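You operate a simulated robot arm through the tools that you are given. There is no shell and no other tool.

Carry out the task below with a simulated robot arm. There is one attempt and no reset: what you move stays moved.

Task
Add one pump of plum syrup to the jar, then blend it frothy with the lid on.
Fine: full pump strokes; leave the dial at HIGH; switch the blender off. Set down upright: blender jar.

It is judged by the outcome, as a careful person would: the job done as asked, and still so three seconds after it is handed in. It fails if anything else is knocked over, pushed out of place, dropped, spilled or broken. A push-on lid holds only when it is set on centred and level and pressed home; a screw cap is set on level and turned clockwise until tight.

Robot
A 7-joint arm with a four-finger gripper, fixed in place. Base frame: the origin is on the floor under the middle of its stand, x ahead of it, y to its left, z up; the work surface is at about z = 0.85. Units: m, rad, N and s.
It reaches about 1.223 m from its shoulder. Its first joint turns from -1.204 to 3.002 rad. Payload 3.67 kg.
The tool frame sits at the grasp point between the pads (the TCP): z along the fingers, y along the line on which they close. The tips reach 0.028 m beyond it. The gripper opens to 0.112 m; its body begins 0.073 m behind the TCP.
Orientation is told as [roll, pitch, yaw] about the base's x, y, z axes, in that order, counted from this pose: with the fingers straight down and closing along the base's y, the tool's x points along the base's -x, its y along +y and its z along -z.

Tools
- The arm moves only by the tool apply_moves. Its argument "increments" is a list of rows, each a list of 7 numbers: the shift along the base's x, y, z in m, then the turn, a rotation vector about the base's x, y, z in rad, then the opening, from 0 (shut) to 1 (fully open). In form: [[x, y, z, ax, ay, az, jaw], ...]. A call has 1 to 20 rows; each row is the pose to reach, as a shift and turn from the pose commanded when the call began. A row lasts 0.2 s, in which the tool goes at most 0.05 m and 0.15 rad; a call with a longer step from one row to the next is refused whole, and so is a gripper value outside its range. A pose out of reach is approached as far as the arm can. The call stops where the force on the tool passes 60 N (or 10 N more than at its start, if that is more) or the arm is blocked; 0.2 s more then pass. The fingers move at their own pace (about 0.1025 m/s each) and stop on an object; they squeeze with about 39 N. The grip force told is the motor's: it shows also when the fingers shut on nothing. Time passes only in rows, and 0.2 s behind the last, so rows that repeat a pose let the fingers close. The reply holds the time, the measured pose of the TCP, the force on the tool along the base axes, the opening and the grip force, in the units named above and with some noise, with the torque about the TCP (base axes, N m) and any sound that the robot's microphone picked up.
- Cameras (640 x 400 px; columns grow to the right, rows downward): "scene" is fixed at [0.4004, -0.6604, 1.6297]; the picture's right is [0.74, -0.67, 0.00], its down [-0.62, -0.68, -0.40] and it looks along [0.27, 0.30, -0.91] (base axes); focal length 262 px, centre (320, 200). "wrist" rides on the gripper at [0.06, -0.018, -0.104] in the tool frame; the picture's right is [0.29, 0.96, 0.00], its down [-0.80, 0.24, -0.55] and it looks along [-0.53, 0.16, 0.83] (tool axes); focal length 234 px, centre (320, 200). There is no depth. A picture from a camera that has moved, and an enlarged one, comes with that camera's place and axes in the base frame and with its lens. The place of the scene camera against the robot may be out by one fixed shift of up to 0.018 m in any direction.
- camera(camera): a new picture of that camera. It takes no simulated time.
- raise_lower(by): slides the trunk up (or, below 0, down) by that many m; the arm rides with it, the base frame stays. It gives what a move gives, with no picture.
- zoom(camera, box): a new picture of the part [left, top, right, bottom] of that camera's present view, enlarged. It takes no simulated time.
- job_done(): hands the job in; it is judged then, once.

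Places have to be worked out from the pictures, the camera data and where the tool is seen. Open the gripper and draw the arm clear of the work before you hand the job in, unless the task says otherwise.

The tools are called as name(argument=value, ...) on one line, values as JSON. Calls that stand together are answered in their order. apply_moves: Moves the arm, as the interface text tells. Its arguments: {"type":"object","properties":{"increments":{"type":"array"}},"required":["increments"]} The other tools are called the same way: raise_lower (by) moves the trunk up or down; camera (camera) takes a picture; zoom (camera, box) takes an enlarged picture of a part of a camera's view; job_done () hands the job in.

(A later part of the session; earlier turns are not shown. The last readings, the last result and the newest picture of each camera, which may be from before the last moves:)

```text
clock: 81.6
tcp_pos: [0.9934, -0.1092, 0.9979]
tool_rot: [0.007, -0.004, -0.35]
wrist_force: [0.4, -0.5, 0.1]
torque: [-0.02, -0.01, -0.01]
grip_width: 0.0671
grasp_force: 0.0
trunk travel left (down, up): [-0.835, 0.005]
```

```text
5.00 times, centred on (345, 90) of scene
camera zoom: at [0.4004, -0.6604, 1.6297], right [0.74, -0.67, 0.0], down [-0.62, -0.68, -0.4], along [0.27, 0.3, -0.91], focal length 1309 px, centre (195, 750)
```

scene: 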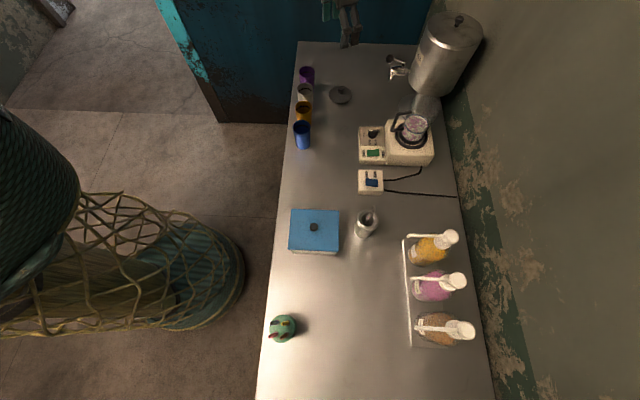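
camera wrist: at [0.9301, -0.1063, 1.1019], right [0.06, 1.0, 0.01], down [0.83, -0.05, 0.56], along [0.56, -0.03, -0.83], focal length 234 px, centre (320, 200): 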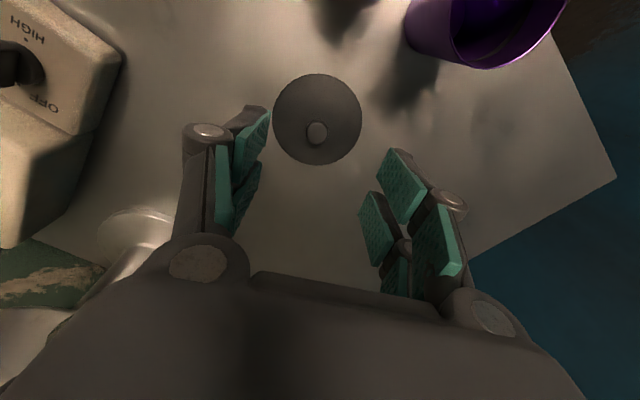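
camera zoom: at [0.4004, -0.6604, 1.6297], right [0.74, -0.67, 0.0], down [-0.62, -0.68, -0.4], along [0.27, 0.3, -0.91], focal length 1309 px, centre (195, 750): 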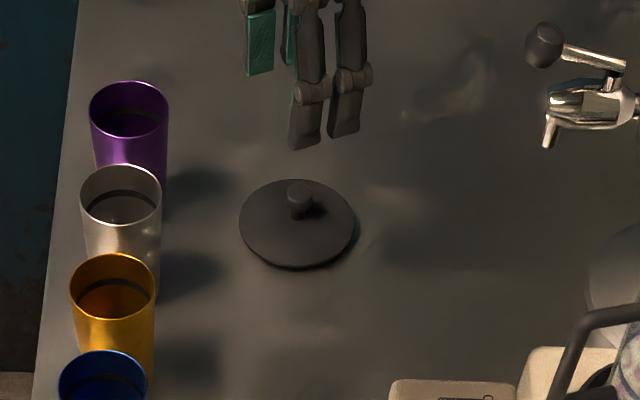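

I zoom on the knob to fine-align the tool axis with it.

zoom(camera="wrist", box=[265, 65, 375, 175])

apply_moves(increments=[[0, 0, 0, 0, 0, 0, 0.6]])

```text
3.64 times, centred on (320, 120) of wrist
camera zoom: at [0.9301, -0.1063, 1.1019], right [0.06, 1.0, 0.01], down [0.83, -0.05, 0.56], along [0.56, -0.03, -0.83], focal length 852 px, centre (320, 491)
```

zoom: 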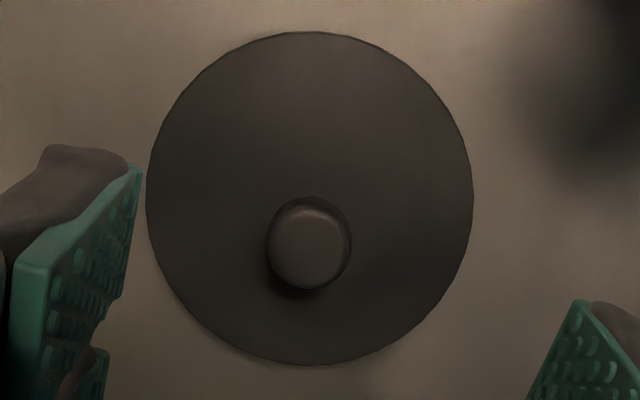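

```text
clock: 82.0
tcp_pos: [0.9937, -0.1101, 0.9974]
tool_rot: [0.008, -0.002, -0.351]
wrist_force: [-0.1, 0.4, 1.2]
torque: [-0.02, 0.01, 0.03]
grip_width: 0.0672
grasp_force: 0.1
trunk travel left (down, up): [-0.835, 0.005]
```

The knob is ~2.5 mm off the axis; I correct and descend to just above the disc.

apply_moves(increments=[[0.001, -0.0027, -0.03, 0, 0, 0, 0.5], [0.002, -0.0027, -0.06, 0, 0, 0, 0.5], [0.002, -0.0027, -0.09, 0, 0, 0, 0.5], [0.002, -0.0027, -0.097, 0, 0, 0, 0.5], [0.002, -0.0027, -0.097, 0, 0, 0, 0.5]])

camera(camera="wrist")

zoom(camera="scene", box=[310, 60, 370, 115])

```text
clock: 83.2
tcp_pos: [0.9959, -0.1146, 0.8998]
tool_rot: [0.006, -0.002, -0.35]
wrist_force: [-0.5, -0.4, 0.2]
torque: [0.0, 0.0, 0.0]
grip_width: 0.056
grasp_force: 0.0
trunk travel left (down, up): [-0.835, 0.005]
```

```text
taken
camera wrist: at [0.9329, -0.1103, 1.0032], right [0.06, 1.0, 0.01], down [0.83, -0.05, 0.56], along [0.56, -0.03, -0.83], focal length 234 px, centre (320, 200)
```

wrist: 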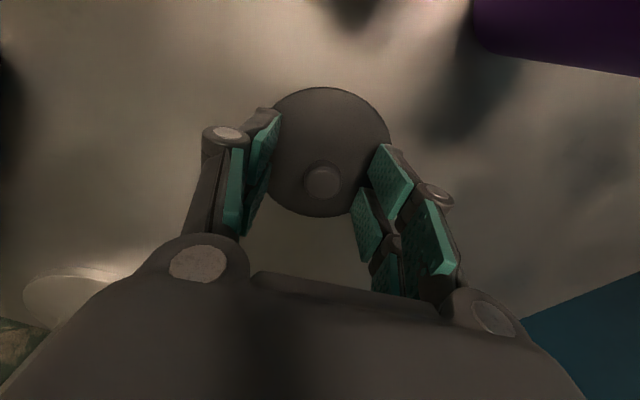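

```text
7.27 times, centred on (340, 88) of scene
camera zoom: at [0.4004, -0.6604, 1.6297], right [0.74, -0.67, 0.0], down [-0.62, -0.68, -0.4], along [0.27, 0.3, -0.91], focal length 1904 px, centre (174, 1018)
```

zoom: 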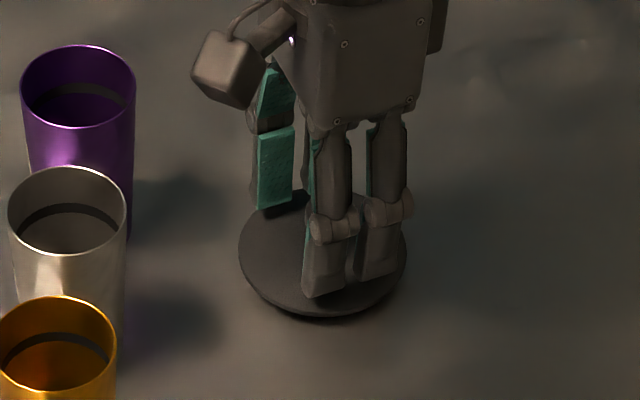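

The knob is centred between the pads. I go 6 mm lower and close on it.

apply_moves(increments=[[0.001, 0, -0.003, 0, 0, 0, 0.5], [0.0015, 0, -0.006, 0, 0, 0, 0.5], [0.0015, 0, -0.006, 0, 0, 0, 0.5]])

apply_moves(increments=[[0, 0, 0, 0, 0, 0, 0.35], [0, 0, 0, 0, 0, 0, 0.2], [0, 0, 0, 0, 0, 0, 0.0], [0, 0, 0, 0, 0, 0, 0.0], [0, 0, 0, 0, 0, 0, 0.0]])

camera(camera="wrist")

```text
clock: 84.0
tcp_pos: [0.9973, -0.1148, 0.8943]
tool_rot: [0.008, 0.0, -0.353]
wrist_force: [0.0, -0.6, 0.0]
torque: [0.03, -0.01, 0.01]
grip_width: 0.0558
grasp_force: 0.0
trunk travel left (down, up): [-0.835, 0.005]
```

```text
clock: 85.2
tcp_pos: [0.9974, -0.1139, 0.8943]
tool_rot: [0.007, -0.002, -0.35]
wrist_force: [1.0, 1.3, 1.8]
torque: [0.0, 0.0, -0.02]
grip_width: 0.0172
grasp_force: 38.6
trunk travel left (down, up): [-0.835, 0.005]
```

```text
taken
camera wrist: at [0.9342, -0.1111, 0.9982], right [0.06, 1.0, 0.01], down [0.83, -0.05, 0.56], along [0.56, -0.03, -0.83], focal length 234 px, centre (320, 200)
```

wrist: 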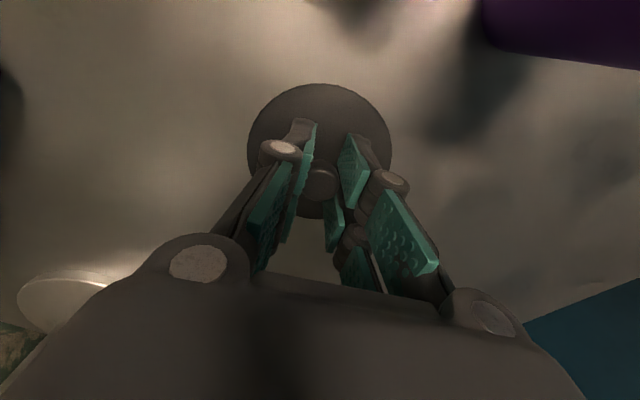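

The knob is held (0.017 m, 39 N). I lift the lid and check it hangs level.

apply_moves(increments=[[0, 0, 0.01, 0, 0, 0, 0], [0, 0, 0.03, 0, 0, 0, 0], [0, 0, 0.06, 0, 0, 0, 0], [0, 0, 0.1, 0, 0, 0, 0], [0, 0, 0.14, 0, 0, 0, 0], [0, 0, 0.18, 0, 0, 0, 0], [0, 0, 0.22, 0, 0, 0, 0], [0, 0, 0.25, 0, 0, 0, 0], [0, 0, 0.25, 0, 0, 0, 0]])

camera(camera="wrist")

camera(camera="scene")

```text
clock: 87.2
tcp_pos: [0.9983, -0.1143, 1.1449]
tool_rot: [0.007, 0.001, -0.351]
wrist_force: [-0.1, 0.2, -1.5]
torque: [-0.01, 0.0, -0.02]
grip_width: 0.0178
grasp_force: 39.2
trunk travel left (down, up): [-0.835, 0.005]
```

```text
taken
camera wrist: at [0.9356, -0.1109, 1.2482], right [0.06, 1.0, 0.01], down [0.83, -0.05, 0.56], along [0.56, -0.03, -0.83], focal length 234 px, centre (320, 200)
```

wrist: 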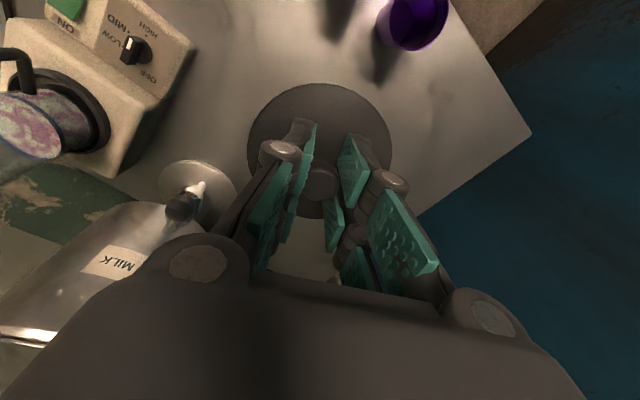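

```text
taken
```

scene: 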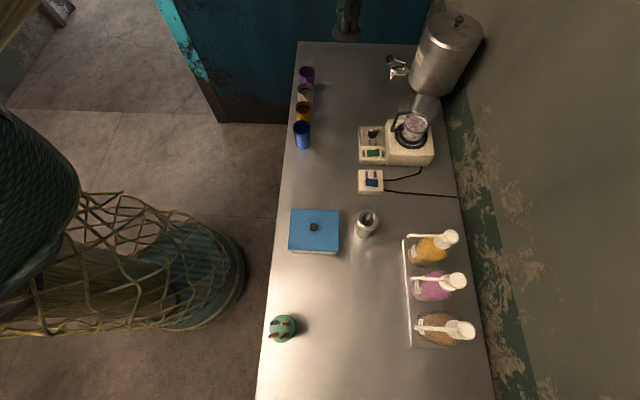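

The lid hangs level. I carry it over to the jar along a path slightly nearer the robot, staying above the tap and tank.

apply_moves(increments=[[-0.01, -0.03, 0.01, 0, 0, 0, 0], [-0.02, -0.064, 0.02, 0, 0, 0, 0], [-0.028, -0.098, 0.025, 0, 0, 0, 0], [-0.03, -0.132, 0.025, 0, 0, 0, 0], [-0.03, -0.166, 0.025, 0, 0, 0, 0], [-0.03, -0.2, 0.025, 0, 0, 0, 0], [-0.028, -0.234, 0.025, 0, 0, 0, 0], [-0.024, -0.268, 0.025, 0, 0, 0, 0], [-0.016, -0.302, 0.025, 0, 0, 0, 0], [-0.008, -0.332, 0.025, 0, 0, 0, 0], [-0.008, -0.332, 0.025, 0, 0, 0, 0], [-0.008, -0.332, 0.025, 0, 0, 0, 0]])

camera(camera="wrist")

zoom(camera="scene", box=[375, 40, 465, 160])

```text
clock: 89.8
tcp_pos: [0.9886, -0.4472, 1.1688]
tool_rot: [0.008, -0.002, -0.35]
wrist_force: [-0.4, 0.1, -0.3]
torque: [-0.01, -0.01, -0.02]
grip_width: 0.0174
grasp_force: 39.1
trunk travel left (down, up): [-0.835, 0.005]
```

```text
taken
camera wrist: at [0.9268, -0.4443, 1.2728], right [0.06, 1.0, 0.01], down [0.83, -0.05, 0.56], along [0.56, -0.03, -0.83], focal length 234 px, centre (320, 200)
```

wrist: 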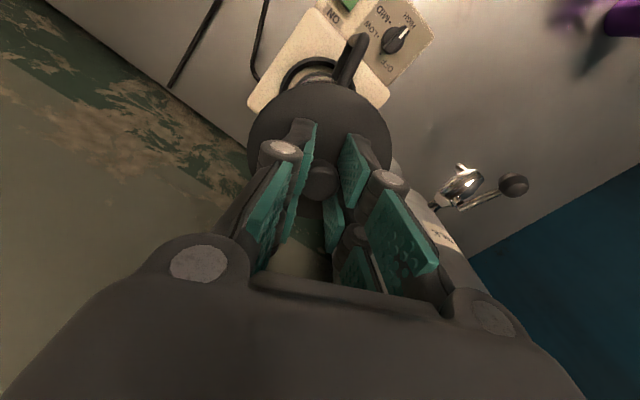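

```text
3.33 times, centred on (420, 100) of scene
camera zoom: at [0.4004, -0.6604, 1.6297], right [0.74, -0.67, 0.0], down [-0.62, -0.68, -0.4], along [0.27, 0.3, -0.91], focal length 873 px, centre (-13, 533)
```

zoom: 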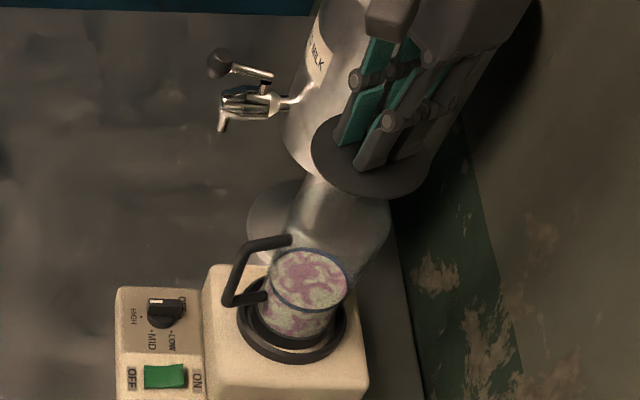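

The lid is above the jar. I zoom in to locate the jar's rim ellipse and compare with the lid.

zoom(camera="scene", box=[395, 65, 445, 130])

zoom(camera="wrist", box=[235, 50, 405, 215])

```text
6.15 times, centred on (420, 98) of scene
camera zoom: at [0.4004, -0.6604, 1.6297], right [0.74, -0.67, 0.0], down [-0.62, -0.68, -0.4], along [0.27, 0.3, -0.91], focal length 1611 px, centre (-295, 831)
```

zoom: 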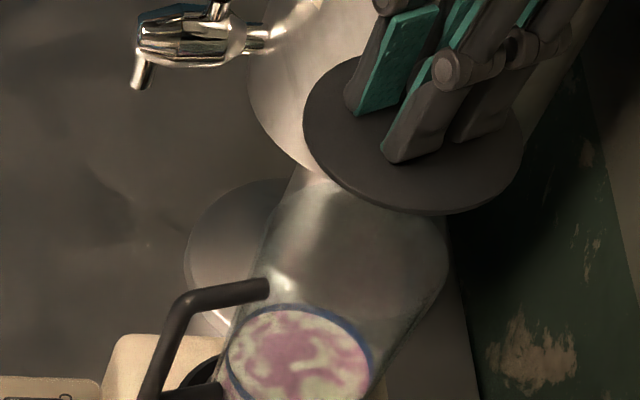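

```text
2.42 times, centred on (320, 132) of wrist
camera zoom: at [0.9268, -0.4443, 1.2728], right [0.06, 1.0, 0.01], down [0.83, -0.05, 0.56], along [0.56, -0.03, -0.83], focal length 568 px, centre (320, 364)
```

zoom: 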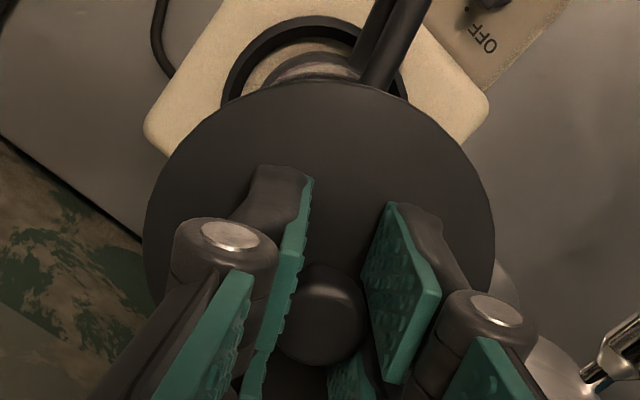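

Lid and rim appear aligned within a few millimetres. I lower to about 1 cm above the rim and compare again at near-equal heights.

apply_moves(increments=[[0, 0, -0.015, 0, 0, 0, 0], [0, 0, -0.03, 0, 0, 0, 0], [0, 0, -0.043, 0, 0, 0, 0], [0, 0, -0.05, 0, 0, 0, 0], [0, 0, -0.05, 0, 0, 0, 0]])

zoom(camera="scene", box=[395, 70, 445, 135])

zoom(camera="wrist", box=[235, 50, 405, 215])

```text
clock: 91.0
tcp_pos: [0.9883, -0.4464, 1.1197]
tool_rot: [0.006, -0.002, -0.352]
wrist_force: [0.5, -0.2, -0.1]
torque: [0.03, -0.01, -0.01]
grip_width: 0.0173
grasp_force: 39.4
trunk travel left (down, up): [-0.835, 0.005]
```

```text
6.15 times, centred on (420, 102) of scene
camera zoom: at [0.4004, -0.6604, 1.6297], right [0.74, -0.67, 0.0], down [-0.62, -0.68, -0.4], along [0.27, 0.3, -0.91], focal length 1611 px, centre (-295, 800)
```

zoom: 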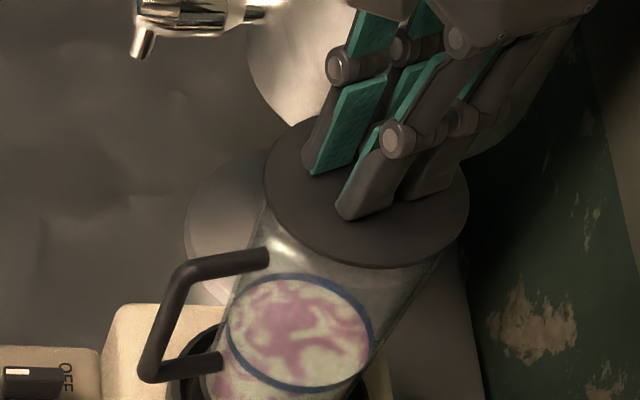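

```text
2.42 times, centred on (320, 132) of wrist
camera zoom: at [0.9261, -0.4434, 1.2231], right [0.06, 1.0, 0.01], down [0.83, -0.05, 0.56], along [0.56, -0.03, -0.83], focal length 568 px, centre (320, 364)
```

zoom: 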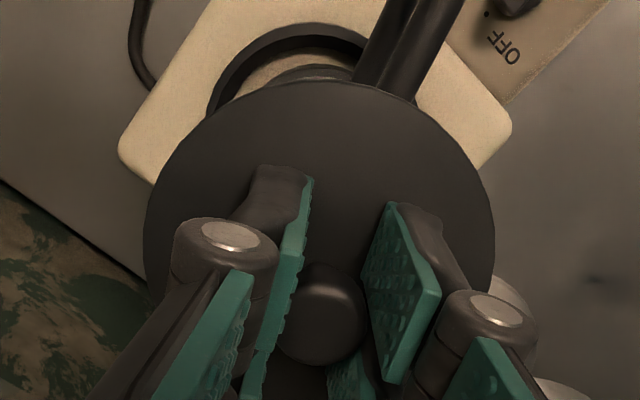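

My best estimate of the rim height is ≈1.067, which makes the lid aligned within ~2 mm. I lower in small steps, watching for contact.

apply_moves(increments=[[0, 0, -0.003, 0, 0, 0, 0], [0, 0, -0.006, 0, 0, 0, 0], [0, 0, -0.008, 0, 0, 0, 0], [0, 0, -0.008, 0, 0, 0, 0]])

zoom(camera="scene", box=[402, 80, 447, 130])

```text
clock: 92.0
tcp_pos: [0.9893, -0.4459, 1.1095]
tool_rot: [0.008, -0.003, -0.351]
wrist_force: [0.2, -0.7, 0.1]
torque: [-0.04, -0.02, 0.01]
grip_width: 0.0172
grasp_force: 39.6
trunk travel left (down, up): [-0.835, 0.005]
```

```text
8.00 times, centred on (424, 105) of scene
camera zoom: at [0.4004, -0.6604, 1.6297], right [0.74, -0.67, 0.0], down [-0.62, -0.68, -0.4], along [0.27, 0.3, -0.91], focal length 2094 px, centre (-516, 960)
```

zoom: 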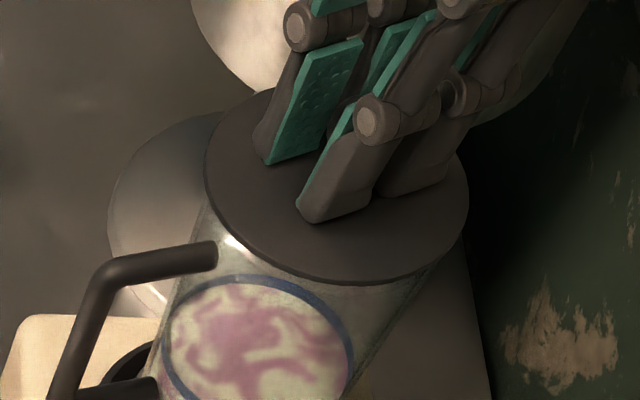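

Still free. I continue down in 2 mm steps.

apply_moves(increments=[[0, 0, -0.002, 0, 0, 0, 0], [0, 0, -0.004, 0, 0, 0, 0], [0, 0, -0.004, 0, 0, 0, 0]])

```text
clock: 92.8
tcp_pos: [0.9894, -0.4478, 1.1068]
tool_rot: [0.005, -0.003, -0.352]
wrist_force: [0.2, -0.1, 0.2]
torque: [0.02, -0.01, 0.03]
grip_width: 0.0174
grasp_force: 38.8
trunk travel left (down, up): [-0.835, 0.005]
```

apply_moves(increments=[[0, 0, -0.002, 0, 0, 0, 0], [0, 0, -0.004, 0, 0, 0, 0], [0, 0, -0.004, 0, 0, 0, 0]])

zoom(camera="scene", box=[402, 80, 447, 130])

```text
clock: 93.6
tcp_pos: [0.9882, -0.447, 1.1039]
tool_rot: [0.005, 0.0, -0.351]
wrist_force: [0.6, 0.4, 0.6]
torque: [0.03, 0.03, 0.01]
grip_width: 0.0172
grasp_force: 39.1
trunk travel left (down, up): [-0.835, 0.005]
```

```text
8.00 times, centred on (424, 105) of scene
camera zoom: at [0.4004, -0.6604, 1.6297], right [0.74, -0.67, 0.0], down [-0.62, -0.68, -0.4], along [0.27, 0.3, -0.91], focal length 2094 px, centre (-516, 960)
```

zoom: 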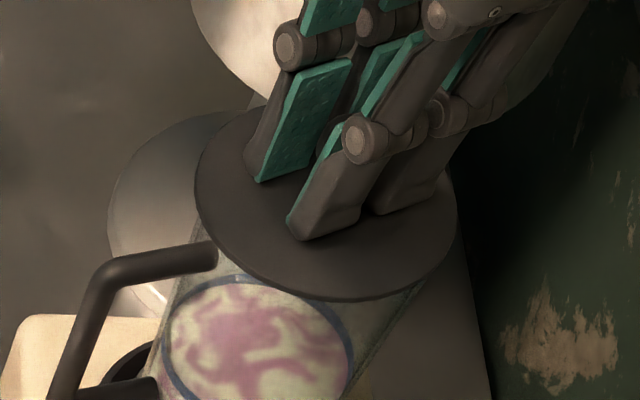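

No contact yet, so the rim is a little lower than thought. I zoom on the left and right lid edges against the glass to judge centring.

zoom(camera="scene", box=[403, 92, 427, 122])

zoom(camera="scene", box=[422, 98, 446, 128])

```text
13.33 times, centred on (415, 107) of scene
camera zoom: at [0.4004, -0.6604, 1.6297], right [0.74, -0.67, 0.0], down [-0.62, -0.68, -0.4], along [0.27, 0.3, -0.91], focal length 3490 px, centre (-947, 1440)
```

zoom: 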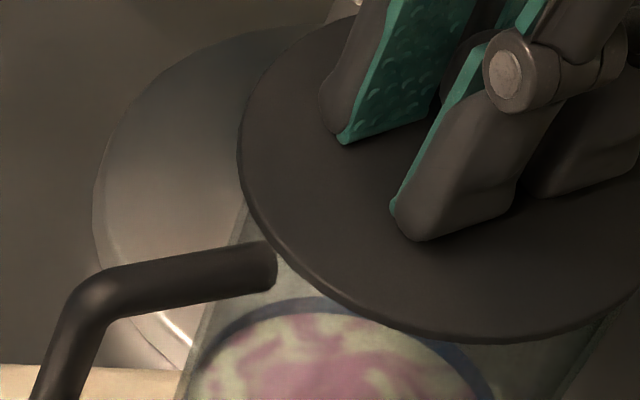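

```text
13.33 times, centred on (434, 113) of scene
camera zoom: at [0.4004, -0.6604, 1.6297], right [0.74, -0.67, 0.0], down [-0.62, -0.68, -0.4], along [0.27, 0.3, -0.91], focal length 3490 px, centre (-1200, 1360)
```

zoom: 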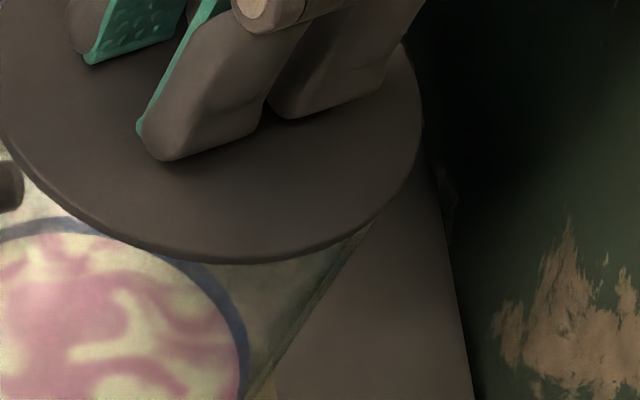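

Comparing the jar base and lid positions in the same camera model, the lid should go about +7 mm in x and −2 mm in y. I lift 3 mm, shift, and re-check.

apply_moves(increments=[[0, 0, 0.003, 0, 0, 0, 0], [0.003, -0.001, 0.003, 0, 0, 0, 0], [0.007, -0.002, 0.003, 0, 0, 0, 0], [0.007, -0.002, 0.001, 0, 0, 0, 0], [0.007, -0.002, 0.001, 0, 0, 0, 0]])

zoom(camera="scene", box=[403, 92, 427, 122])

zoom(camera="scene", box=[422, 98, 446, 128])

```text
clock: 94.8
tcp_pos: [0.9956, -0.4491, 1.1033]
tool_rot: [0.007, -0.002, -0.351]
wrist_force: [0.5, 0.0, 0.1]
torque: [0.02, -0.01, -0.01]
grip_width: 0.0173
grasp_force: 39.1
trunk travel left (down, up): [-0.835, 0.005]
```

```text
13.33 times, centred on (415, 107) of scene
camera zoom: at [0.4004, -0.6604, 1.6297], right [0.74, -0.67, 0.0], down [-0.62, -0.68, -0.4], along [0.27, 0.3, -0.91], focal length 3490 px, centre (-947, 1440)
```

zoom: 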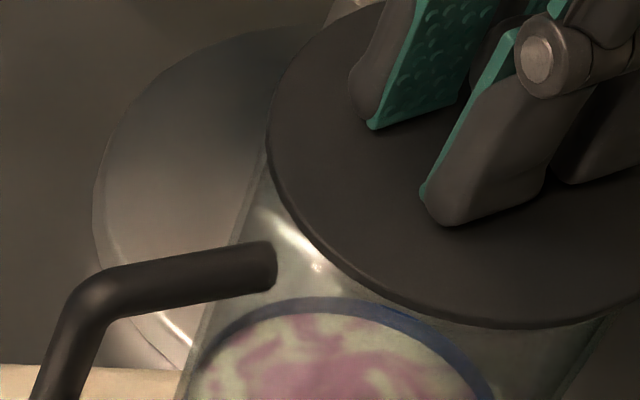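

```text
13.33 times, centred on (434, 113) of scene
camera zoom: at [0.4004, -0.6604, 1.6297], right [0.74, -0.67, 0.0], down [-0.62, -0.68, -0.4], along [0.27, 0.3, -0.91], focal length 3490 px, centre (-1200, 1360)
```

zoom: 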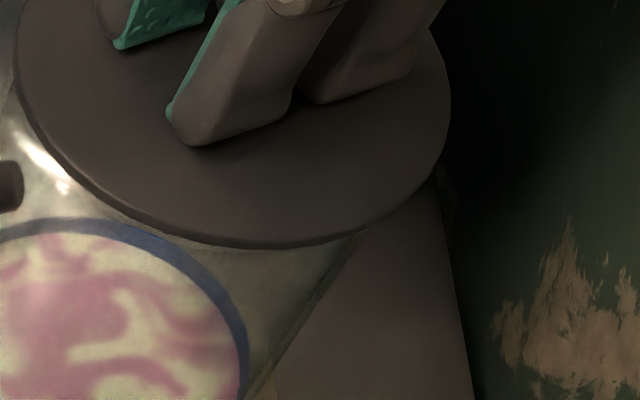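

Now lid and jar agree within ~1–2 mm; I nudge y by +1.5 mm and lower until contact.

apply_moves(increments=[[-0.0005, 0.0015, -0.001, 0, 0, 0, 0], [-0.0005, 0.0015, -0.003, 0, 0, 0, 0], [-0.0005, 0.0015, -0.005, 0, 0, 0, 0], [-0.0005, 0.0015, -0.005, 0, 0, 0, 0]])

```text
clock: 95.8
tcp_pos: [0.9963, -0.4468, 1.0986]
tool_rot: [0.007, -0.002, -0.35]
wrist_force: [-0.8, -0.8, -0.7]
torque: [0.01, -0.02, 0.02]
grip_width: 0.0173
grasp_force: 39.1
trunk travel left (down, up): [-0.835, 0.005]
```

apply_moves(increments=[[0, 0, -0.002, 0, 0, 0, 0], [0, 0, -0.004, 0, 0, 0, 0], [0, 0, -0.004, 0, 0, 0, 0]])

zoom(camera="scene", box=[402, 80, 447, 130])

```text
clock: 96.6
tcp_pos: [0.9945, -0.4468, 1.0963]
tool_rot: [0.007, -0.004, -0.35]
wrist_force: [1.7, -0.8, 10.1]
torque: [-0.06, 0.08, -0.06]
grip_width: 0.0175
grasp_force: 38.3
trunk travel left (down, up): [-0.835, 0.005]
```

```text
8.00 times, centred on (424, 105) of scene
camera zoom: at [0.4004, -0.6604, 1.6297], right [0.74, -0.67, 0.0], down [-0.62, -0.68, -0.4], along [0.27, 0.3, -0.91], focal length 2094 px, centre (-516, 960)
```

zoom: 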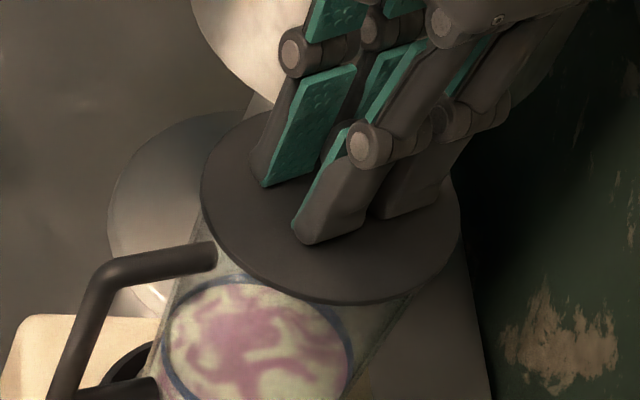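

Contact at z≈1.0965 with the pressure centre near the lid's middle. Now I press down progressively to push the lid home.

apply_moves(increments=[[0, 0, -0.002, 0, 0, 0, 0], [0, 0, -0.004, 0, 0, 0, 0], [0, 0, -0.006, 0, 0, 0, 0], [0, 0, -0.006, 0, 0, 0, 0]])

zoom(camera="scene", box=[402, 80, 447, 130])

```text
clock: 97.6
tcp_pos: [0.9948, -0.4447, 1.0956]
tool_rot: [0.008, -0.012, -0.351]
wrist_force: [14.8, -3.0, 45.6]
torque: [-0.31, -0.66, -0.05]
grip_width: 0.017
grasp_force: 39.4
trunk travel left (down, up): [-0.835, 0.005]
```

```text
8.00 times, centred on (424, 105) of scene
camera zoom: at [0.4004, -0.6604, 1.6297], right [0.74, -0.67, 0.0], down [-0.62, -0.68, -0.4], along [0.27, 0.3, -0.91], focal length 2094 px, centre (-516, 960)
```

zoom: 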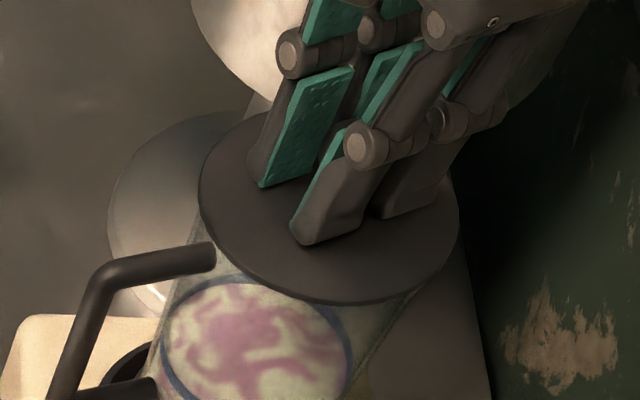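

45 N with the contact centred under the tool, so the lid is level all round. The sideways load is 15 N, so I relieve that by +4 mm in x while keeping the downward push.

apply_moves(increments=[[0.002, 0, 0, 0, 0, 0, 0], [0.004, 0, 0, 0, 0, 0, 0], [0.004, 0, -0.0015, 0, 0, 0, 0], [0.004, 0, -0.0015, 0, 0, 0, 0]])

```text
clock: 98.6
tcp_pos: [0.9949, -0.4467, 1.0964]
tool_rot: [0.006, -0.011, -0.35]
wrist_force: [0.1, -4.0, 50.3]
torque: [-0.05, 0.13, -0.21]
grip_width: 0.017
grasp_force: 39.2
trunk travel left (down, up): [-0.835, 0.005]
```

50 N straight down, centred, no lateral load: the lid is pressed home. I relax the push and then open the fingers.

apply_moves(increments=[[-0.001, 0, 0.003, 0, 0, 0, 0], [-0.002, 0, 0.006, 0, 0, 0, 0], [-0.003, 0, 0.0082, 0, 0, 0, 0], [-0.003, 0, 0.0082, 0, 0, 0, 0]])

```text
clock: 99.6
tcp_pos: [0.9945, -0.4455, 1.0956]
tool_rot: [0.006, 0.0, -0.35]
wrist_force: [3.5, 0.5, 17.3]
torque: [-0.17, -0.22, -0.07]
grip_width: 0.0173
grasp_force: 39.7
trunk travel left (down, up): [-0.835, 0.005]
```

apply_moves(increments=[[-0.001, 0, 0.0015, 0, 0, 0, 0], [-0.001, 0, 0.003, 0, 0, 0, 0], [-0.001, 0, 0.003, 0, 0, 0, 0.1], [-0.001, 0, 0.003, 0, 0, 0, 0.3], [-0.001, 0, 0.003, 0, 0, 0, 0.4], [-0.001, 0, 0.003, 0, 0, 0, 0.4]])

zoom(camera="scene", box=[390, 75, 450, 150])

camera(camera="wrist")

```text
clock: 101.0
tcp_pos: [0.9947, -0.4485, 1.0976]
tool_rot: [0.006, -0.002, -0.353]
wrist_force: [0.2, 0.2, -0.5]
torque: [0.0, 0.01, -0.04]
grip_width: 0.0448
grasp_force: 0.0
trunk travel left (down, up): [-0.835, 0.005]
```

```text
5.33 times, centred on (420, 112) of scene
camera zoom: at [0.4004, -0.6604, 1.6297], right [0.74, -0.67, 0.0], down [-0.62, -0.68, -0.4], along [0.27, 0.3, -0.91], focal length 1396 px, centre (-213, 667)
```

zoom: 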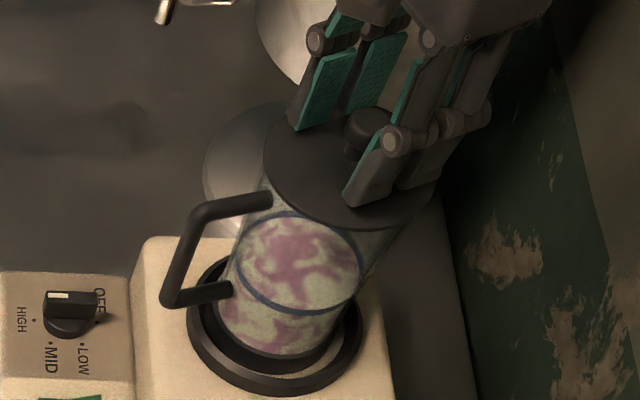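

```text
taken
camera wrist: at [0.9326, -0.4444, 1.2025], right [0.06, 1.0, 0.01], down [0.83, -0.05, 0.56], along [0.56, -0.03, -0.83], focal length 234 px, centre (320, 200)
```

wrist: 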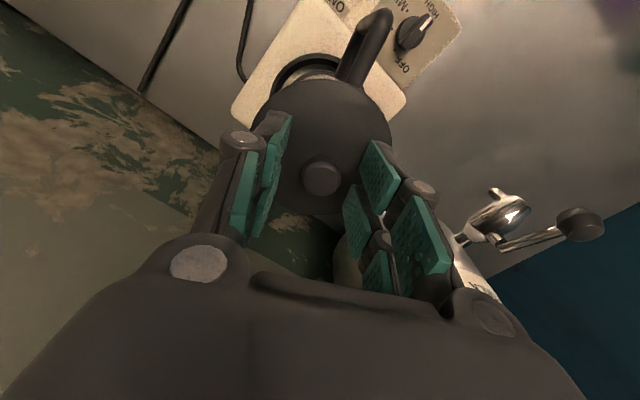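

Released. I rise straight up, clear of the knob, and inspect the lid.

apply_moves(increments=[[0, 0, 0.02, 0, 0, 0, 0.5], [0, 0, 0.05, 0, 0, 0, 0.5], [0, 0, 0.09, 0, 0, 0, 0.5], [-0.02, 0.01, 0.13, 0, 0, 0, 0.5], [-0.06, 0.03, 0.15, 0, 0, 0, 0.5], [-0.1, 0.06, 0.15, 0, 0, 0, 0.5], [-0.14, 0.09, 0.15, 0, 0, 0, 0.5], [-0.18, 0.12, 0.15, 0, 0, 0, 0.5], [-0.18, 0.12, 0.15, 0, 0, 0, 0.5]])

zoom(camera="scene", box=[390, 75, 450, 150])

camera(camera="wrist")

```text
clock: 103.0
tcp_pos: [0.8154, -0.3289, 1.2447]
tool_rot: [0.008, -0.001, -0.35]
wrist_force: [-0.4, -0.2, -0.6]
torque: [0.02, 0.03, 0.01]
grip_width: 0.0558
grasp_force: 0.0
trunk travel left (down, up): [-0.835, 0.005]
```

```text
5.33 times, centred on (420, 112) of scene
camera zoom: at [0.4004, -0.6604, 1.6297], right [0.74, -0.67, 0.0], down [-0.62, -0.68, -0.4], along [0.27, 0.3, -0.91], focal length 1396 px, centre (-213, 667)
```

zoom: 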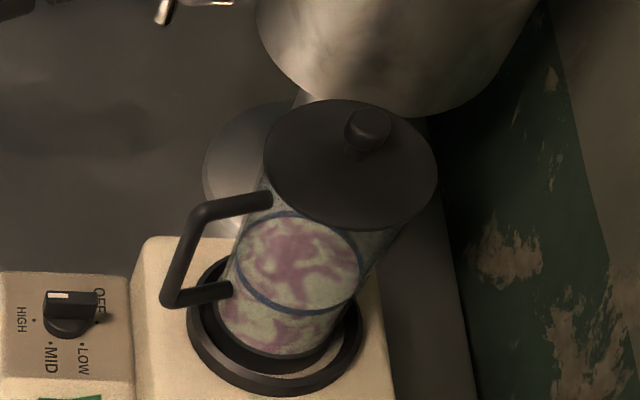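

```text
taken
camera wrist: at [0.7527, -0.3255, 1.35], right [0.06, 1.0, 0.01], down [0.83, -0.05, 0.56], along [0.55, -0.03, -0.83], focal length 234 px, centre (320, 200)
```

wrist: 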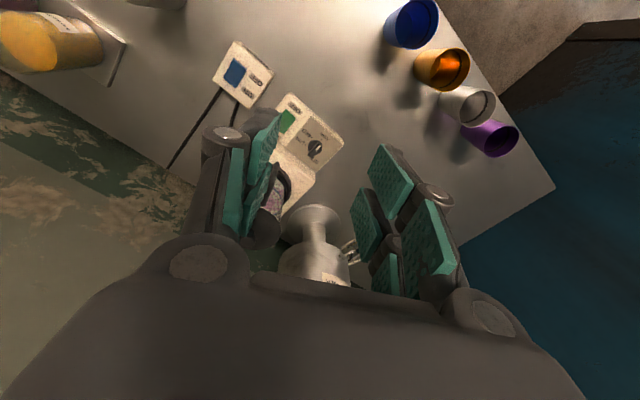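

The lid sits on the jar. I zoom to verify it's level, centred and flush.

zoom(camera="scene", box=[402, 85, 447, 130])

zoom(camera="scene", box=[403, 97, 427, 122])

zoom(camera="scene", box=[422, 100, 446, 125])

```text
8.89 times, centred on (424, 108) of scene
camera zoom: at [0.4004, -0.6604, 1.6297], right [0.74, -0.67, 0.0], down [-0.62, -0.68, -0.4], along [0.27, 0.3, -0.91], focal length 2327 px, centre (-609, 1022)
```

zoom: 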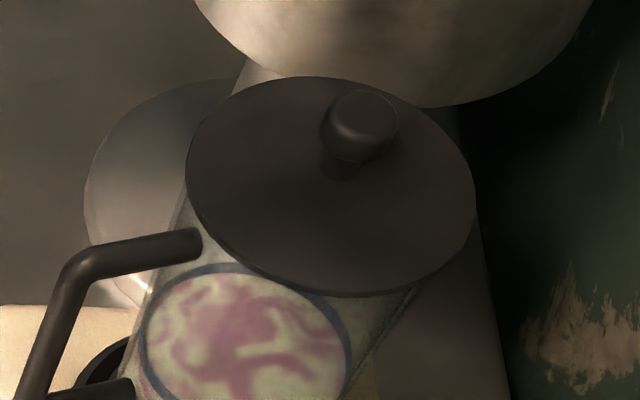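

```text
16.00 times, centred on (415, 110) of scene
camera zoom: at [0.4004, -0.6604, 1.6297], right [0.74, -0.67, 0.0], down [-0.62, -0.68, -0.4], along [0.27, 0.3, -0.91], focal length 4188 px, centre (-1200, 1648)
```

zoom: 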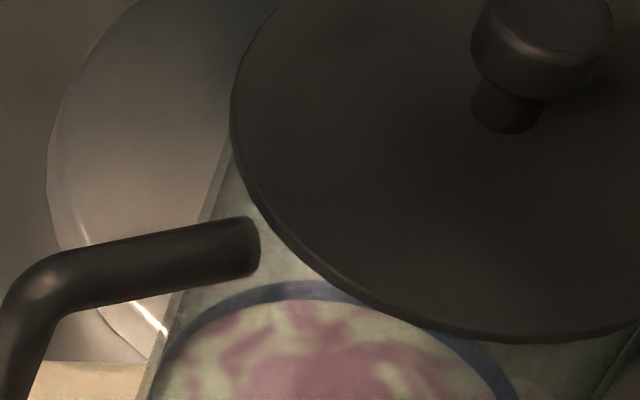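

```text
16.00 times, centred on (434, 112) of scene
camera zoom: at [0.4004, -0.6604, 1.6297], right [0.74, -0.67, 0.0], down [-0.62, -0.68, -0.4], along [0.27, 0.3, -0.91], focal length 4188 px, centre (-1504, 1600)
```

zoom: 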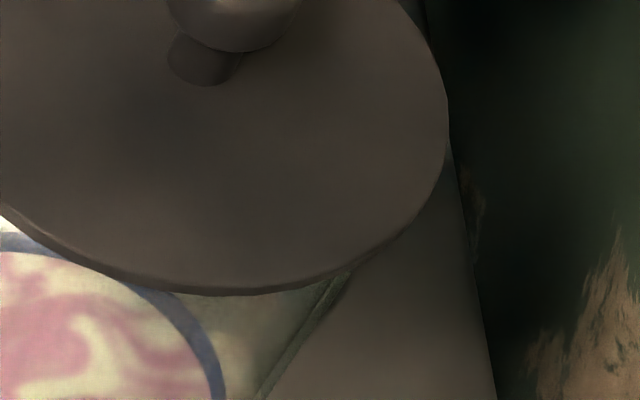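

Lid is flush, level and centred. Now to the green rocker: ON end ≈(0.888, -0.411), OFF end ≈(0.860, -0.385), z≈0.89. First I turn to yaw −45° with fingers closed.

apply_moves(increments=[[-0.005, 0.0, -0.02, 0, 0, -0.073, 0.3], [-0.01, 0.0, -0.04, 0, 0, -0.145, 0], [-0.015, -0.0, -0.06, 0, 0, -0.218, 0], [-0.015, -0.0, -0.08, 0, 0, -0.29, 0], [-0.015, -0.0, -0.1, 0, 0, -0.363, 0], [-0.015, -0.0, -0.12, 0, 0, -0.435, 0], [-0.015, -0.0, -0.12, 0, 0, -0.435, 0]])

apply_moves(increments=[[0.005, -0.005, 0, -0.087, -0.0865, 0, 0], [0.01, -0.01, 0, -0.174, -0.173, 0, 0], [0.015, -0.015, 0, -0.26, -0.2595, 0, 0], [0.02, -0.02, 0, -0.347, -0.346, 0, 0], [0.025, -0.025, 0, -0.434, -0.4325, 0, 0], [0.03, -0.03, 0, -0.52, -0.517, 0, 0], [0.03, -0.03, 0, -0.52, -0.517, 0, 0]])

camera(camera="wrist")

zoom(camera="scene", box=[330, 70, 450, 180])

```text
clock: 104.6
tcp_pos: [0.7992, -0.3281, 1.129]
tool_rot: [0.007, -0.003, -0.788]
wrist_force: [-0.6, 0.1, 0.6]
torque: [0.01, -0.04, -0.01]
grip_width: 0.0
grasp_force: 35.7
trunk travel left (down, up): [-0.835, 0.005]
```

```text
clock: 106.2
tcp_pos: [0.8283, -0.363, 1.1282]
tool_rot: [0.012, -0.729, -0.796]
wrist_force: [-0.5, -0.6, -0.3]
torque: [0.04, -0.01, 0.04]
grip_width: 0.0003
grasp_force: 35.9
trunk travel left (down, up): [-0.835, 0.005]
```

```text
taken
camera wrist: at [0.7352, -0.2944, 1.1652], right [0.53, 0.83, -0.18], down [0.32, 0.0, 0.95], along [0.78, -0.56, -0.27], focal length 234 px, centre (320, 200)
```

wrist: 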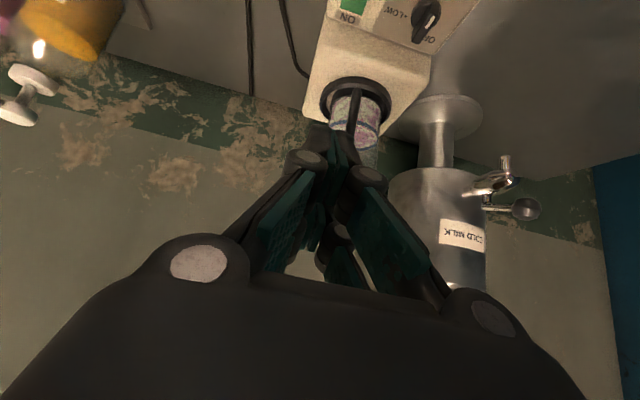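

```text
3.64 times, centred on (390, 125) of scene
camera zoom: at [0.4004, -0.6604, 1.6297], right [0.74, -0.67, 0.0], down [-0.62, -0.68, -0.4], along [0.27, 0.3, -0.91], focal length 952 px, centre (66, 473)
```

zoom: 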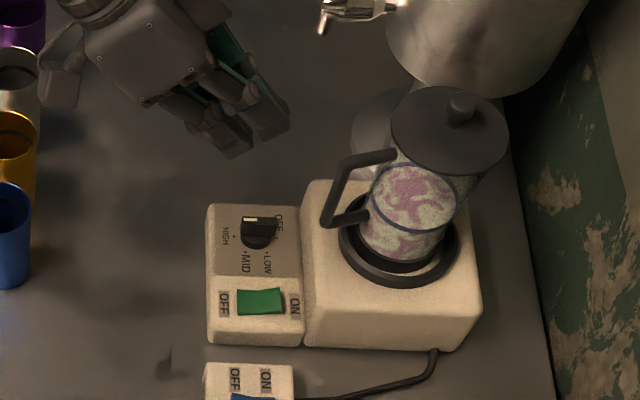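

Both cameras agree on the ON-half target ≈(0.881, -0.405, 0.893). I move the fingertips to ~3 cm above it.

apply_moves(increments=[[0.012, -0.01, -0.02, 0, 0, 0, 0], [0.025, -0.02, -0.045, 0, 0, 0, 0], [0.037, -0.03, -0.075, 0, 0, 0, 0], [0.048, -0.039, -0.105, 0, 0, 0, 0], [0.0553, -0.045, -0.13, 0, 0, 0, 0], [0.0553, -0.045, -0.13, 0, 0, 0, 0]])

camera(camera="wrist")

zoom(camera="scene", box=[350, 110, 420, 175])

```text
clock: 107.6
tcp_pos: [0.8863, -0.4013, 0.9989]
tool_rot: [0.002, -0.735, -0.786]
wrist_force: [0.8, 0.4, 0.0]
torque: [0.02, -0.05, 0.0]
grip_width: 0.0
grasp_force: 35.9
trunk travel left (down, up): [-0.835, 0.005]
```

```text
taken
camera wrist: at [0.7928, -0.3331, 1.0359], right [0.52, 0.83, -0.19], down [0.32, 0.01, 0.95], along [0.79, -0.56, -0.26], focal length 234 px, centre (320, 200)
```

wrist: 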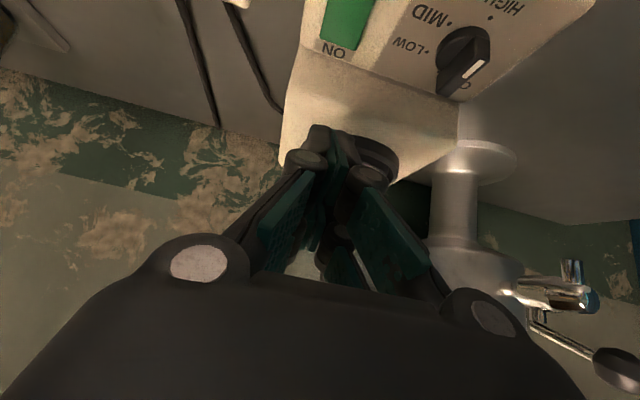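

```text
6.15 times, centred on (385, 142) of scene
camera zoom: at [0.4004, -0.6604, 1.6297], right [0.74, -0.67, 0.0], down [-0.62, -0.68, -0.4], along [0.27, 0.3, -0.91], focal length 1611 px, centre (-80, 554)
```

zoom: 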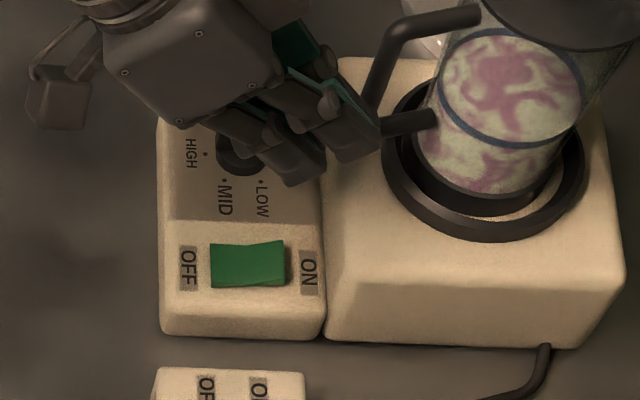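

The tip would land slightly beyond the ON end, so I shift 7 mm back in x and descend to ~1.5 cm above the rocker.

apply_moves(increments=[[-0.007, 0, -0.01, 0, 0, 0, 0], [-0.007, 0, -0.03, 0, 0, 0, 0], [-0.007, 0, -0.045, 0, 0, 0, 0], [-0.007, 0, -0.045, 0, 0, 0, 0]])

zoom(camera="scene", box=[350, 110, 420, 175])

camera(camera="wrist")

```text
clock: 108.6
tcp_pos: [0.879, -0.4028, 0.9542]
tool_rot: [0.002, -0.734, -0.786]
wrist_force: [0.3, 0.0, -0.7]
torque: [0.01, -0.03, 0.01]
grip_width: 0.0001
grasp_force: 35.4
trunk travel left (down, up): [-0.835, 0.005]
```

```text
6.15 times, centred on (385, 142) of scene
camera zoom: at [0.4004, -0.6604, 1.6297], right [0.74, -0.67, 0.0], down [-0.62, -0.68, -0.4], along [0.27, 0.3, -0.91], focal length 1611 px, centre (-80, 554)
```

zoom: 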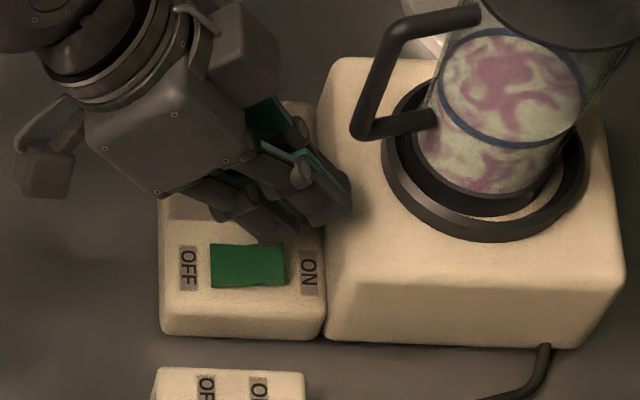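

```text
taken
camera wrist: at [0.7855, -0.3347, 0.9915], right [0.52, 0.83, -0.19], down [0.32, 0.01, 0.95], along [0.79, -0.56, -0.26], focal length 234 px, centre (320, 200)
```

wrist: 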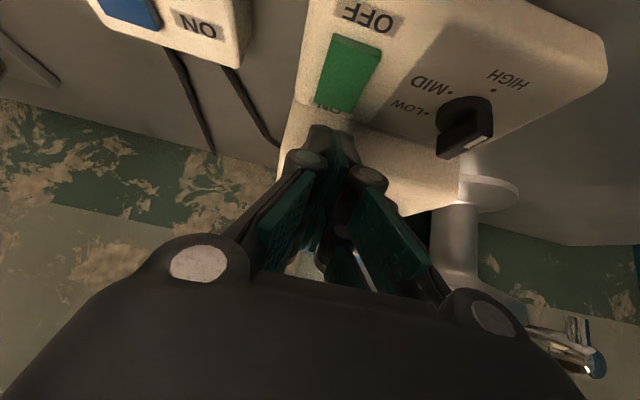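

The landing point is on the ON half of the rocker. I press down in small steps.

apply_moves(increments=[[0, 0, -0.006, 0, 0, 0, 0], [0, 0, -0.012, 0, 0, 0, 0], [0, 0, -0.017, 0, 0, 0, 0], [0, 0, -0.021, 0, 0, 0, 0], [0, 0, -0.021, 0, 0, 0, 0]])

zoom(camera="scene", box=[350, 110, 420, 175])

```text
clock: 109.8
tcp_pos: [0.8791, -0.4022, 0.933]
tool_rot: [0.004, -0.736, -0.788]
wrist_force: [0.9, -0.1, 0.0]
torque: [-0.01, 0.03, -0.01]
grip_width: 0.0
grasp_force: 35.7
trunk travel left (down, up): [-0.835, 0.005]
```

```text
6.15 times, centred on (385, 142) of scene
camera zoom: at [0.4004, -0.6604, 1.6297], right [0.74, -0.67, 0.0], down [-0.62, -0.68, -0.4], along [0.27, 0.3, -0.91], focal length 1611 px, centre (-80, 554)
```

zoom: 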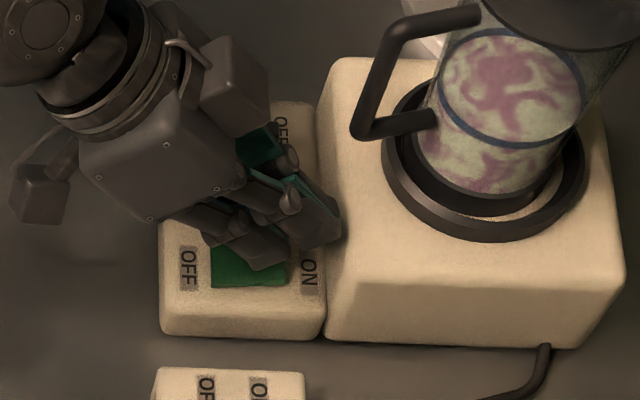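

No contact yet; the tip is right over the ON half. I continue down.

apply_moves(increments=[[0, 0, -0.003, 0, 0, 0, 0], [0, 0, -0.006, 0, 0, 0, 0], [0, 0, -0.009, 0, 0, 0, 0], [0, 0, -0.009, 0, 0, 0, 0]])

zoom(camera="scene", box=[350, 110, 420, 175])

```text
clock: 110.8
tcp_pos: [0.88, -0.4026, 0.9287]
tool_rot: [0.006, -0.742, -0.787]
wrist_force: [7.9, -7.2, 29.9]
torque: [-0.26, -0.21, -0.13]
grip_width: 0.0062
grasp_force: 35.8
trunk travel left (down, up): [-0.835, 0.005]
```

```text
6.15 times, centred on (385, 142) of scene
camera zoom: at [0.4004, -0.6604, 1.6297], right [0.74, -0.67, 0.0], down [-0.62, -0.68, -0.4], along [0.27, 0.3, -0.91], focal length 1611 px, centre (-80, 554)
```

zoom: 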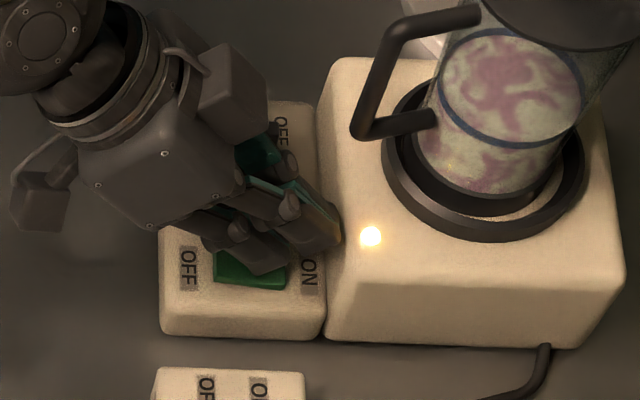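

The indicator lamp lit: the blender is on. I ease off the switch and hold just above, watching and listening.

apply_moves(increments=[[0, 0, 0.006, 0, 0, 0, 0], [0, 0, 0.014, 0, 0, 0, 0], [-0.005, 0.005, 0.03, 0, 0, 0, 0], [-0.005, 0.005, 0.03, 0, 0, 0, 0], [-0.005, 0.005, 0.03, 0, 0, 0, 0]])

zoom(camera="scene", box=[350, 80, 450, 175])

```text
clock: 112.0
tcp_pos: [0.8743, -0.3965, 0.9549]
tool_rot: [0.004, -0.736, -0.784]
wrist_force: [-0.6, 0.1, 0.4]
torque: [0.01, -0.02, -0.01]
grip_width: 0.0
grasp_force: 35.6
trunk travel left (down, up): [-0.835, 0.005]
```

```text
4.21 times, centred on (400, 128) of scene
camera zoom: at [0.4004, -0.6604, 1.6297], right [0.74, -0.67, 0.0], down [-0.62, -0.68, -0.4], along [0.27, 0.3, -0.91], focal length 1102 px, centre (-17, 505)
```

zoom: 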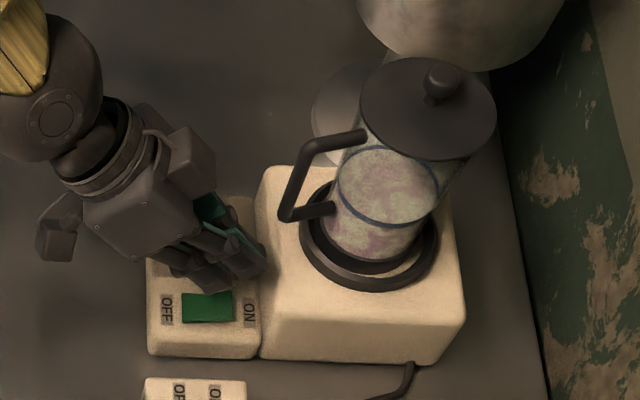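

The content has started mixing but the lamp is dark now. I zoom in on the rocker and the lamp.

zoom(camera="scene", box=[365, 130, 405, 165])

camera(camera="wrist")

```text
11.43 times, centred on (385, 148) of scene
camera zoom: at [0.4004, -0.6604, 1.6297], right [0.74, -0.67, 0.0], down [-0.62, -0.68, -0.4], along [0.27, 0.3, -0.91], focal length 2992 px, centre (-423, 800)
```

zoom: 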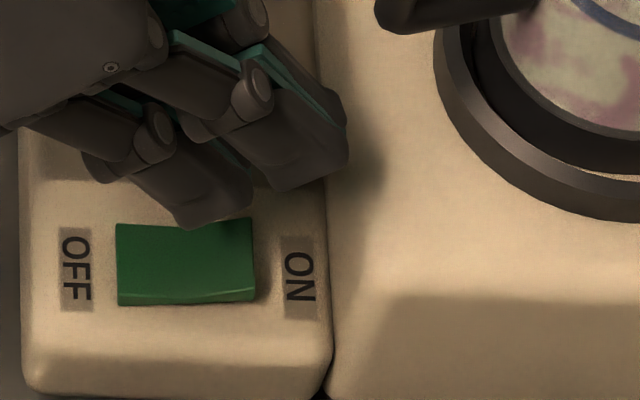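

```text
taken
camera wrist: at [0.7798, -0.3284, 0.9912], right [0.52, 0.83, -0.19], down [0.32, 0.01, 0.95], along [0.79, -0.56, -0.26], focal length 234 px, centre (320, 200)
```

wrist: 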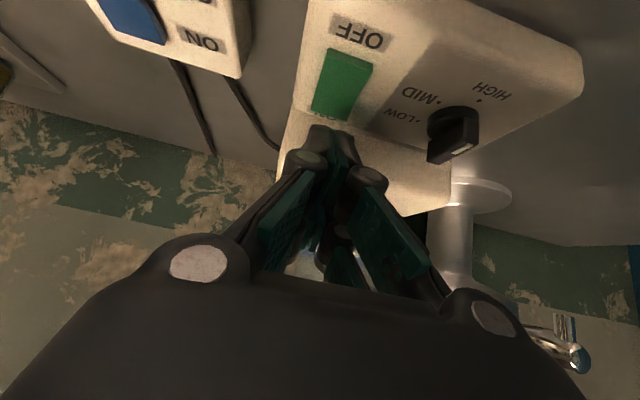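

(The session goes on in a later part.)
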